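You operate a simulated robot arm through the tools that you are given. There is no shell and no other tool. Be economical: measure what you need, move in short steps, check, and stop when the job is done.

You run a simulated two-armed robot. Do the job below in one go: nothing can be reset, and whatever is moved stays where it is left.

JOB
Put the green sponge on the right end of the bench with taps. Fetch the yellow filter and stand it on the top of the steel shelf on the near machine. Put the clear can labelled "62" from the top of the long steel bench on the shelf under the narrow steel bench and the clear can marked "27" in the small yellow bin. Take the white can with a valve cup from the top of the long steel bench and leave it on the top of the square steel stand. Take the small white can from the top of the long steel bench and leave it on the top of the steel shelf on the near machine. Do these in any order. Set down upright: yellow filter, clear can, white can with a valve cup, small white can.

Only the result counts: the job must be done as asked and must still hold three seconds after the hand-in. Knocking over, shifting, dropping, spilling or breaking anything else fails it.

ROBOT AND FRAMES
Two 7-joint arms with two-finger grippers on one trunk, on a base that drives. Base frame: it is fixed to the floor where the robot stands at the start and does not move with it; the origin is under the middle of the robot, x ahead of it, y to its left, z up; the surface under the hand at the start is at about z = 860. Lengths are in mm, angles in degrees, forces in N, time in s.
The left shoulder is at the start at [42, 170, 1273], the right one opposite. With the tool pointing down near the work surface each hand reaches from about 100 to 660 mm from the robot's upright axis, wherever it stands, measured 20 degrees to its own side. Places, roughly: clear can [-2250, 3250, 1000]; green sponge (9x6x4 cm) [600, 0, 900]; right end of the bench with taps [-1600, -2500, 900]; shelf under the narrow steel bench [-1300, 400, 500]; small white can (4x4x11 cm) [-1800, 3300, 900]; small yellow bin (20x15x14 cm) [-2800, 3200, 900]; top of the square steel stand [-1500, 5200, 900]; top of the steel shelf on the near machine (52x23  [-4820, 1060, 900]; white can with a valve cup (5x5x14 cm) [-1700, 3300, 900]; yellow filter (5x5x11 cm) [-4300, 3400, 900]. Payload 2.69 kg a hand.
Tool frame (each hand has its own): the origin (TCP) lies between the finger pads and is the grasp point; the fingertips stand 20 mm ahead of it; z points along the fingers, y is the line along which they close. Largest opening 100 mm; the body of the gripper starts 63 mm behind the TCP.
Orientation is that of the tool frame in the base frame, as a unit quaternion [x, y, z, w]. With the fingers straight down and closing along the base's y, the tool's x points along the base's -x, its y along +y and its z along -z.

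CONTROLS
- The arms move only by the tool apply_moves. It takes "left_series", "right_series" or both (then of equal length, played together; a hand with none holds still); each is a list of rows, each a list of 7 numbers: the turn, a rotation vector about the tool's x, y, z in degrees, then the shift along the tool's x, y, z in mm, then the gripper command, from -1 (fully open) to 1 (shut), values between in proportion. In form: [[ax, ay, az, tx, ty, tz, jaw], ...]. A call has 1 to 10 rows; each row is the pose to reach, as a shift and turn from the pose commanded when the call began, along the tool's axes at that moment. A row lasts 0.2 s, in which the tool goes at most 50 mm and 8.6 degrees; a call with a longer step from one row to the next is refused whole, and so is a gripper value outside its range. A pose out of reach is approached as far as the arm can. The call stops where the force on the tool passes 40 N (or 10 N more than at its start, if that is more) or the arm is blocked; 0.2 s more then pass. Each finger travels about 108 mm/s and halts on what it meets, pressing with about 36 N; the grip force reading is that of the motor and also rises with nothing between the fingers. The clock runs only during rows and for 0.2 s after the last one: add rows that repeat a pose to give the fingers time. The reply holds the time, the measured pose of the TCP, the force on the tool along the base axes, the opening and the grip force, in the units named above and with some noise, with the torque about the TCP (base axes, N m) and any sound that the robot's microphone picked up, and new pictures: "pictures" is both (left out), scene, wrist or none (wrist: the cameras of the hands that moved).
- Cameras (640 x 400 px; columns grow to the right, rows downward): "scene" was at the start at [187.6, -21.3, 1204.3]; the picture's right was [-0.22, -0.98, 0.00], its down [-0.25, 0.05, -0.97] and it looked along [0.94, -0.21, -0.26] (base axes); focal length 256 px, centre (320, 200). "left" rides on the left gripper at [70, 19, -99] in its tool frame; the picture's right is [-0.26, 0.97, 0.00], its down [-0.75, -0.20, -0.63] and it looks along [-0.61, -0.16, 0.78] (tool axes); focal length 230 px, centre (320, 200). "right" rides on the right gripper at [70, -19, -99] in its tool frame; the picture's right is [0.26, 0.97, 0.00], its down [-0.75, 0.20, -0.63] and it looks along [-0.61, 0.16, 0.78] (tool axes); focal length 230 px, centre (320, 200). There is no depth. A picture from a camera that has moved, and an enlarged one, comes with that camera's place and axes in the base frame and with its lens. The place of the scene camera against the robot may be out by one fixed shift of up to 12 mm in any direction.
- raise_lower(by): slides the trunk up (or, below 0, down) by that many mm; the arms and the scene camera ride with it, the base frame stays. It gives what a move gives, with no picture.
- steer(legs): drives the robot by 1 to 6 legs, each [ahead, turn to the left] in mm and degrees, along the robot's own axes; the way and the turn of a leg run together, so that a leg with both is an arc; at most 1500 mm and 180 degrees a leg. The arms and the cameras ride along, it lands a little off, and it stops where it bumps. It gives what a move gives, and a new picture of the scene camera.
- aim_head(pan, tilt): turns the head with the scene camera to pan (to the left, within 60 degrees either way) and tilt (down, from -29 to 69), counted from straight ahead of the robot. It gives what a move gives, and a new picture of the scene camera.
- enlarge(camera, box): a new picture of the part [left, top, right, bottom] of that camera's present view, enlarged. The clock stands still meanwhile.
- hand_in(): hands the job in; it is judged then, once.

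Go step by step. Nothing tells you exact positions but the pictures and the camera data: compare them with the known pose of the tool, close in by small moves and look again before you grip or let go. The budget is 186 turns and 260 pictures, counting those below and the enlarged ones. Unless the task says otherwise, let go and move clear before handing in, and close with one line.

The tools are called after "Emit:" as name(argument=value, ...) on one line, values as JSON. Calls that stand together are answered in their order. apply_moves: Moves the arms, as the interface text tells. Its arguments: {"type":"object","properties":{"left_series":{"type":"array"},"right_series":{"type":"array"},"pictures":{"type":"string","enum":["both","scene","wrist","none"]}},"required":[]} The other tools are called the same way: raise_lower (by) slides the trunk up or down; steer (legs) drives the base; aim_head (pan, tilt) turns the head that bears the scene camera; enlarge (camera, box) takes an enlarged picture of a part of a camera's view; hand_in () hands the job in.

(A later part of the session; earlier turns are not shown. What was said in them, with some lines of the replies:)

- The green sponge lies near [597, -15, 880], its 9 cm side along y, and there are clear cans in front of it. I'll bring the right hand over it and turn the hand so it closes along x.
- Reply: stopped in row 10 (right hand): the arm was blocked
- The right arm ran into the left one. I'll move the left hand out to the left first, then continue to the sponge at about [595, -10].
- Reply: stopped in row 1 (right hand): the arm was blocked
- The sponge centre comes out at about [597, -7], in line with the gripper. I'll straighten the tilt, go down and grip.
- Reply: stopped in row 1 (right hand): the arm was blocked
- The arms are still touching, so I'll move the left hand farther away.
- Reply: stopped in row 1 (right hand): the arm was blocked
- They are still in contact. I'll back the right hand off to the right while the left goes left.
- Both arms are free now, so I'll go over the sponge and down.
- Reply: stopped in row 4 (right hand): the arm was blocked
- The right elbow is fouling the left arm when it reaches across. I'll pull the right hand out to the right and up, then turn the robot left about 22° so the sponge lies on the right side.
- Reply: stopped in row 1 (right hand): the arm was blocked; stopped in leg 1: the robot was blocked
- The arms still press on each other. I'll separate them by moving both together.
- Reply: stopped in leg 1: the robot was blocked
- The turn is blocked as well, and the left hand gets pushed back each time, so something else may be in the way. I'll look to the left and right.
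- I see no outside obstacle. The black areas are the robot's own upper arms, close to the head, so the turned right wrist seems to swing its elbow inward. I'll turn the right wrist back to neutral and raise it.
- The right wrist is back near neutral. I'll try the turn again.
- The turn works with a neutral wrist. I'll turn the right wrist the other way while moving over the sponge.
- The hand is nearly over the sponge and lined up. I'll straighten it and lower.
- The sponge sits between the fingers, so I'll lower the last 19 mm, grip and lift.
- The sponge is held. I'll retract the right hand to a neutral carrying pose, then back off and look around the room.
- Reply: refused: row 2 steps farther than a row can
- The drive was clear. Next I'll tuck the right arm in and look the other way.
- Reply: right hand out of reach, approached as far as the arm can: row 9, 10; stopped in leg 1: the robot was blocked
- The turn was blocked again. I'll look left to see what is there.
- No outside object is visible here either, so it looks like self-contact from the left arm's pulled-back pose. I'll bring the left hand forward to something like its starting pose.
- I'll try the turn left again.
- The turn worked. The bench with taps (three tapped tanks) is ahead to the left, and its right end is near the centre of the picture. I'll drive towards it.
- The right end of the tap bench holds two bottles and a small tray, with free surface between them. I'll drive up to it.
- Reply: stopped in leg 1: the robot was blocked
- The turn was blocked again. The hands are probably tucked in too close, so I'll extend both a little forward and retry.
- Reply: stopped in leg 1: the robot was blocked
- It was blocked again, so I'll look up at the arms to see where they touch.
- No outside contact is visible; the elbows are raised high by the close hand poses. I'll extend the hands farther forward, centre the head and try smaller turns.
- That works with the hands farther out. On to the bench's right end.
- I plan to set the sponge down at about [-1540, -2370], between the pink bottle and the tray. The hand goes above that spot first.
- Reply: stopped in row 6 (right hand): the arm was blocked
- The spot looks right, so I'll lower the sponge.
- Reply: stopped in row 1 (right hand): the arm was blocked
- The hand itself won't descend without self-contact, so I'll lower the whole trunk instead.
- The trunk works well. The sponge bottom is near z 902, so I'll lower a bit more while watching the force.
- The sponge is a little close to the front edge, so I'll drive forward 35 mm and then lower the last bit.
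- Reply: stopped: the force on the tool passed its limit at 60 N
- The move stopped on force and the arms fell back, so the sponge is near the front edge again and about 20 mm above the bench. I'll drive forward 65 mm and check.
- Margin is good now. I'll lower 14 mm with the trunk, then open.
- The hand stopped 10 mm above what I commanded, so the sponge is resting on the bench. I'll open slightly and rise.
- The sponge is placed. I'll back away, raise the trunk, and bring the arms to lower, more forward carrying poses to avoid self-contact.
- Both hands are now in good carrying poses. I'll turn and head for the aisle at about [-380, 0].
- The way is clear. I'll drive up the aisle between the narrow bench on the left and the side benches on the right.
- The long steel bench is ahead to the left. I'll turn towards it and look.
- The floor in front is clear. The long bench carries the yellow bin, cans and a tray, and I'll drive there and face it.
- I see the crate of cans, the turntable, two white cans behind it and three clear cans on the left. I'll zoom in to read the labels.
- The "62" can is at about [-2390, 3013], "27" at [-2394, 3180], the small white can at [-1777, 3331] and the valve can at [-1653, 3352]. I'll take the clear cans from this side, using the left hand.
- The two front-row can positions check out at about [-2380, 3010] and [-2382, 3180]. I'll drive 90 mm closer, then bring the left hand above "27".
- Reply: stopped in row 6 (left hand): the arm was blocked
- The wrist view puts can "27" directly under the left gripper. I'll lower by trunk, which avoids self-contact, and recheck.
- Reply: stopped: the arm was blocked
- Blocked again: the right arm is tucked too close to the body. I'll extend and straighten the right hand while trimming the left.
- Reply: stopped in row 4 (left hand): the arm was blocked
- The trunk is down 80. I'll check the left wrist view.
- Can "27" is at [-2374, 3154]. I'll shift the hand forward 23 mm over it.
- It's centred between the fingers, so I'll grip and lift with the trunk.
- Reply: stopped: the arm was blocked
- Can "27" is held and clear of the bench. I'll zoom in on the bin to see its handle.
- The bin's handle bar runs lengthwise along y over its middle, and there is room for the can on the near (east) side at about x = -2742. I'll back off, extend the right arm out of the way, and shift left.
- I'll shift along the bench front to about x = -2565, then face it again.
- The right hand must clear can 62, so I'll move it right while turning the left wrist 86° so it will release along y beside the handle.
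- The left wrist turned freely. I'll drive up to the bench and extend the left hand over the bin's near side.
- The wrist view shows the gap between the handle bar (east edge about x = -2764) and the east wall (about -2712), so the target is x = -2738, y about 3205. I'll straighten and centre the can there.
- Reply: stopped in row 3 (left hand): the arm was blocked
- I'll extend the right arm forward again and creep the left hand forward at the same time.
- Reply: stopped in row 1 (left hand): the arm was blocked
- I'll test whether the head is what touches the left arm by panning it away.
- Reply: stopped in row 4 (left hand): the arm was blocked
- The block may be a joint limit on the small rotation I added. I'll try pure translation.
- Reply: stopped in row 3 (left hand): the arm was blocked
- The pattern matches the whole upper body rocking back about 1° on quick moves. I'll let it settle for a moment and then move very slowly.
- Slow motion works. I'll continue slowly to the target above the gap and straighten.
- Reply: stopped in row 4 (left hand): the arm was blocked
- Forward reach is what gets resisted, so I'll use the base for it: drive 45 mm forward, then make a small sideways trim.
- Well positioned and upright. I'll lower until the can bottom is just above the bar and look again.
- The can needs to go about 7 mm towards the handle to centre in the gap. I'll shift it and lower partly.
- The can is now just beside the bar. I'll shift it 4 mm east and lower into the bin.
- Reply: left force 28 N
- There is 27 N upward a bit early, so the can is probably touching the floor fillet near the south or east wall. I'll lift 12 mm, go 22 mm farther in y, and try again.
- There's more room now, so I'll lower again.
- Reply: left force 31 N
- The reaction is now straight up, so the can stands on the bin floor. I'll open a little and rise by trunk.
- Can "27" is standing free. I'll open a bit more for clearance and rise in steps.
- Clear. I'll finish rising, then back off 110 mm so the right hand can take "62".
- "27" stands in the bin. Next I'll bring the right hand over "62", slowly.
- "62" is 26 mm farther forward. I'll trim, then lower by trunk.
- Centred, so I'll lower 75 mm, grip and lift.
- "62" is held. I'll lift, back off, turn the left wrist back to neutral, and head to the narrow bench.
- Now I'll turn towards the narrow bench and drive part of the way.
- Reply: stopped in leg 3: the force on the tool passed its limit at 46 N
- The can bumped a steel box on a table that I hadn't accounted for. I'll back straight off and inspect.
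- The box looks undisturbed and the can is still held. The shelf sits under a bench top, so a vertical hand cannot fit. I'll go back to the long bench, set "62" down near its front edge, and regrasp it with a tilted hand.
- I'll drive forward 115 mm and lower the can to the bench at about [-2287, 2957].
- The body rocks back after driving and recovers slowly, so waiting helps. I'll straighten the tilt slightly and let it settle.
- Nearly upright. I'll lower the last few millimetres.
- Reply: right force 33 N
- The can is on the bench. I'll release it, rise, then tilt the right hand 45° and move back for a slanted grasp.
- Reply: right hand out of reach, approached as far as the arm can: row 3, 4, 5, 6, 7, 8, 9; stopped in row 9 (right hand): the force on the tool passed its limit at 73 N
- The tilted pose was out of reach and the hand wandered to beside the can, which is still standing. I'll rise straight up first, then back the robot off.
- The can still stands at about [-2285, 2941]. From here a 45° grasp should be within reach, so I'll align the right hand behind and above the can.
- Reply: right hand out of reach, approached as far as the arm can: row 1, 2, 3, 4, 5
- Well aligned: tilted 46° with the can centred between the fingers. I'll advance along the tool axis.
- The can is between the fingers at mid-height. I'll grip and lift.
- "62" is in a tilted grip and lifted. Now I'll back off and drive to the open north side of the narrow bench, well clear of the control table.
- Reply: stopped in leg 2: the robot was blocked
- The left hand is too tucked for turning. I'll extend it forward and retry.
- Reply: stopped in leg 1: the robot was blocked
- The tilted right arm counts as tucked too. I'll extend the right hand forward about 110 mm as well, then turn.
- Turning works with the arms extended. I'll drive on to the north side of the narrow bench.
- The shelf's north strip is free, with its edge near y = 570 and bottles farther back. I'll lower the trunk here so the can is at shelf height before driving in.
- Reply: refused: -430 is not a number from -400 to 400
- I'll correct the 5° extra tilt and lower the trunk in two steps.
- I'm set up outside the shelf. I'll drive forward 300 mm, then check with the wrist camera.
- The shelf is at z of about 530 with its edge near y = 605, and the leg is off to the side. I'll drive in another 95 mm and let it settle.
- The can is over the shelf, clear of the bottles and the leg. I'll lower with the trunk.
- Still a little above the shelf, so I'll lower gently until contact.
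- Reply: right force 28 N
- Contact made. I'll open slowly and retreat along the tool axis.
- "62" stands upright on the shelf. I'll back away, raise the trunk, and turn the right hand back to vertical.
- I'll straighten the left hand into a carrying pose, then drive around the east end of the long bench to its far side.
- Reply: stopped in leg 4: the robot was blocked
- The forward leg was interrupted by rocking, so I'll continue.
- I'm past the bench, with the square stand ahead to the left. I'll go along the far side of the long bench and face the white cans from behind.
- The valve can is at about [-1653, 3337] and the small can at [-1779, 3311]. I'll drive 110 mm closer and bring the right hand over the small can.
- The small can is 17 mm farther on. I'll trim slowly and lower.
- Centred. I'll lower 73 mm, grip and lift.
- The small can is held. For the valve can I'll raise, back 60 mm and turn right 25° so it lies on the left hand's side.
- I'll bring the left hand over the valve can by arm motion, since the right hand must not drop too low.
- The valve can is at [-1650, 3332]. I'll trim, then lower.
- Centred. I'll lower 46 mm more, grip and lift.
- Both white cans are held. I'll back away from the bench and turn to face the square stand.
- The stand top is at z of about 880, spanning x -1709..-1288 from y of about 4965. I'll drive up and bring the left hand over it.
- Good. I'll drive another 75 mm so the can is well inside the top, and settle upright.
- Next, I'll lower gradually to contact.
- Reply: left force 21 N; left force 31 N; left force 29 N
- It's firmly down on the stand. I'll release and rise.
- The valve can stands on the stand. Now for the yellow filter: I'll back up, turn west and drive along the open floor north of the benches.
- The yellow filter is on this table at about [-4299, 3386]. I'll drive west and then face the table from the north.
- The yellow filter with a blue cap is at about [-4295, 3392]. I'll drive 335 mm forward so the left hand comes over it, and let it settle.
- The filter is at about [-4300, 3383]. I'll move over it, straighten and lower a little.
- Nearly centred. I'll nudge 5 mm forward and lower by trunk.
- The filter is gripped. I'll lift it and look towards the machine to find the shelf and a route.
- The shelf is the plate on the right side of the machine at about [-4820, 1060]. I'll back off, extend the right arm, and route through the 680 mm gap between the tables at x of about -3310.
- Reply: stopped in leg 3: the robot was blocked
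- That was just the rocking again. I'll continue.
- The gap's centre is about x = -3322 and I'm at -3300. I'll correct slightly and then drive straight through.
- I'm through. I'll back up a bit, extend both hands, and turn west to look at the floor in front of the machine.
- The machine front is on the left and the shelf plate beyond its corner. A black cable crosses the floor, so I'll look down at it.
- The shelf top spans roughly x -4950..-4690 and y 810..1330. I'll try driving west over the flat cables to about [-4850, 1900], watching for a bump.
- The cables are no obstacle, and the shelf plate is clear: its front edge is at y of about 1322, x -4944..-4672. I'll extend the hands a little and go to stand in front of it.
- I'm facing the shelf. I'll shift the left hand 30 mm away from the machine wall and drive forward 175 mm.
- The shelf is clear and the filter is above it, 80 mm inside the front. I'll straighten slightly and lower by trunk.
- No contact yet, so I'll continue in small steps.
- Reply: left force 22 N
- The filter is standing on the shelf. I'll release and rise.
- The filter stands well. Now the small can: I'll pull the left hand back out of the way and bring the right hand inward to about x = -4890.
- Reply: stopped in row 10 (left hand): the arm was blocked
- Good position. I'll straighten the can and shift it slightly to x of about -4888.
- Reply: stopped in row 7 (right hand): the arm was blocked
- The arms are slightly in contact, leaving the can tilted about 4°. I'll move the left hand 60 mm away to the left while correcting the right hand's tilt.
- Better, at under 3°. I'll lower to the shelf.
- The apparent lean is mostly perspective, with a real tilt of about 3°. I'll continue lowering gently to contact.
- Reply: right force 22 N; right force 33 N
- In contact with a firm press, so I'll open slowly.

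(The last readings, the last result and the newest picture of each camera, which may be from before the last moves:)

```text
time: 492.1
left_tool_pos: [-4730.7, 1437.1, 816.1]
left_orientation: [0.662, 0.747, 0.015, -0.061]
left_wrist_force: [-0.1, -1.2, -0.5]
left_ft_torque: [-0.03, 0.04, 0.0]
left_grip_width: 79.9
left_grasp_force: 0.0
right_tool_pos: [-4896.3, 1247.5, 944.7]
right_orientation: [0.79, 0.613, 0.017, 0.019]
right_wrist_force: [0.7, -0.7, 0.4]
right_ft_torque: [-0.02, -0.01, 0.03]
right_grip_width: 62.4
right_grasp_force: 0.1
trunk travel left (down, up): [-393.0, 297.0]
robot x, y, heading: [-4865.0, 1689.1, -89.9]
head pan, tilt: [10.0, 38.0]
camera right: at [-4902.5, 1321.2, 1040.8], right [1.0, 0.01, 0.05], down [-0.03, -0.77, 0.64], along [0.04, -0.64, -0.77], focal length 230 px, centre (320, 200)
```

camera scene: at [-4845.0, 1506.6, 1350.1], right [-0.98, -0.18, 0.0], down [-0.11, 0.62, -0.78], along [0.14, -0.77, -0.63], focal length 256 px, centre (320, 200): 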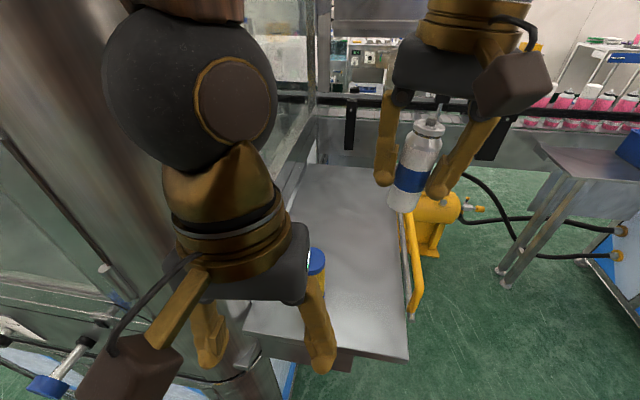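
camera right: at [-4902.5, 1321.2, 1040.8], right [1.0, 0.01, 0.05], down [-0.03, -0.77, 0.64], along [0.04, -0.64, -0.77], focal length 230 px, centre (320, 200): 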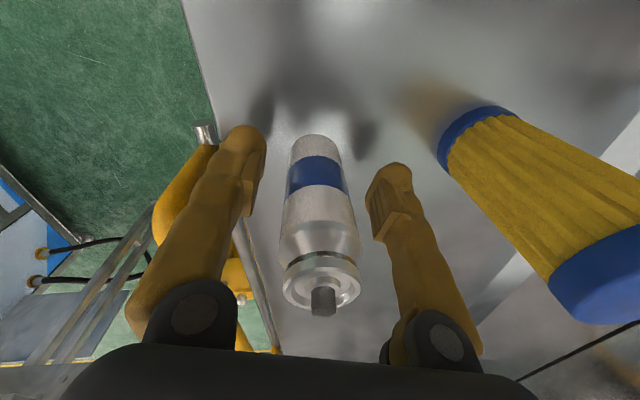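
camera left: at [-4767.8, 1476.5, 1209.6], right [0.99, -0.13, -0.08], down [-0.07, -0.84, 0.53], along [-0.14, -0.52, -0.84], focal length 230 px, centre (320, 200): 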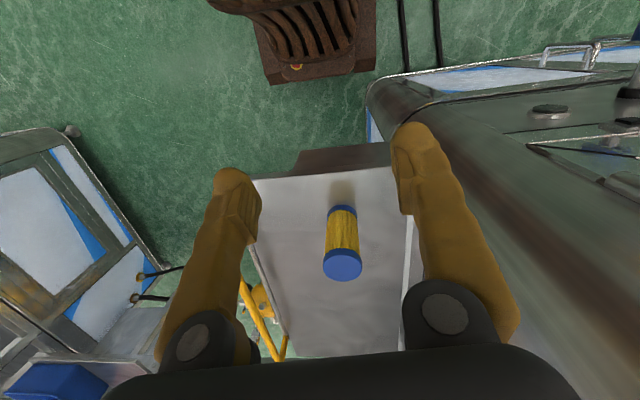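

The small can stands free. I'll rise by trunk and check.

Emit:
raise_lower(by=200)

Emit:
enlarge(camera="scene", box=[0, 0, 640, 400])

```text
time: 494.2
left_tool_pos: [-4730.1, 1437.6, 1015.0]
left_orientation: [0.662, 0.747, 0.014, -0.059]
left_wrist_force: [-0.9, -0.1, -0.5]
left_ft_torque: [-0.03, 0.0, -0.01]
left_grip_width: 80.1
left_grasp_force: 0.0
right_tool_pos: [-4897.2, 1248.9, 1141.9]
right_orientation: [0.79, 0.612, 0.019, 0.018]
right_wrist_force: [0.7, -0.1, -0.7]
right_ft_torque: [0.03, -0.02, -0.04]
right_grip_width: 62.4
right_grasp_force: 0.0
trunk travel left (down, up): [-593.0, 97.0]
robot x, y, heading: [-4868.3, 1684.0, -89.8]
head pan, tilt: [10.0, 38.0]
```

```text
1.00 times, centred on (320, 200) of scene (not enlarged: the box is as wide or as high as the picture)
camera zoom: at [-4845.4, 1506.3, 1258.8], right [-0.98, -0.18, 0.0], down [-0.11, 0.62, -0.78], along [0.14, -0.77, -0.63], focal length 256 px, centre (320, 200)
```

zoom: 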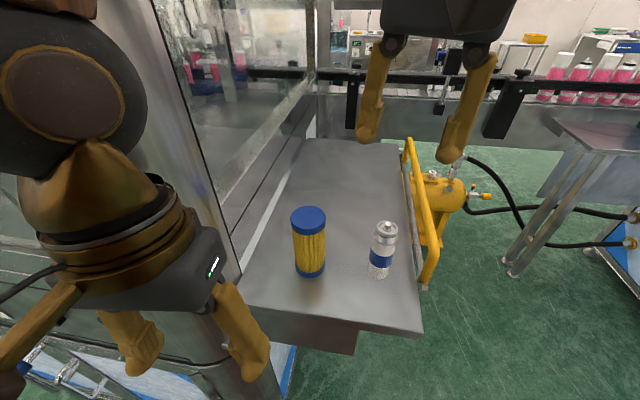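

Both stand upright on the shelf. I'll back clear and hand in.

Emit:
steer(legs=[[-350, 0]])

```text
time: 496.5
left_tool_pos: [-4731.1, 1788.7, 1016.3]
left_orientation: [0.663, 0.746, 0.015, -0.061]
left_wrist_force: [-0.3, -0.7, 0.4]
left_ft_torque: [-0.04, 0.0, 0.0]
left_grip_width: 80.0
left_grasp_force: 0.1
right_tool_pos: [-4898.5, 1600.7, 1142.8]
right_orientation: [0.791, 0.612, 0.016, 0.02]
right_wrist_force: [-0.2, 0.5, 0.4]
right_ft_torque: [0.0, -0.02, -0.05]
right_grip_width: 62.4
right_grasp_force: 0.0
trunk travel left (down, up): [-593.0, 97.0]
robot x, y, heading: [-4868.8, 2036.9, -90.0]
head pan, tilt: [10.0, 38.0]
camera scene: at [-4846.0, 1858.7, 1258.9], right [-0.98, -0.18, 0.0], down [-0.11, 0.62, -0.78], along [0.14, -0.77, -0.63], focal length 256 px, centre (320, 200)
```

scene: 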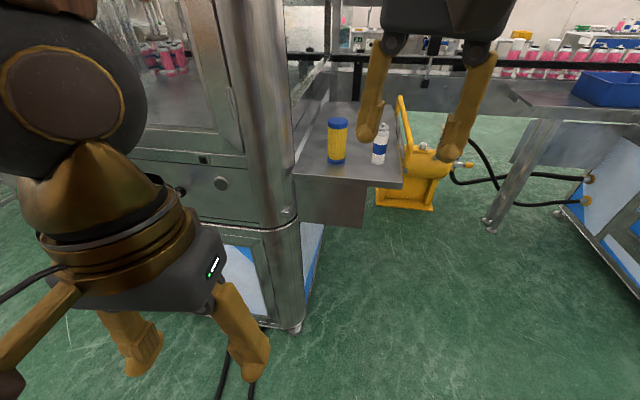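

All the items are placed and standing, and the hands are clear, so I'm handing in.

Emit:
hand_in()

```text
The job is handed in.
```

I placed all six items as asked and handed the job in. While I carried can "62", it bumped a steel box on the control table with about 46 N; the box looked undisturbed when I backed off, but I had no earlier view of it to compare.
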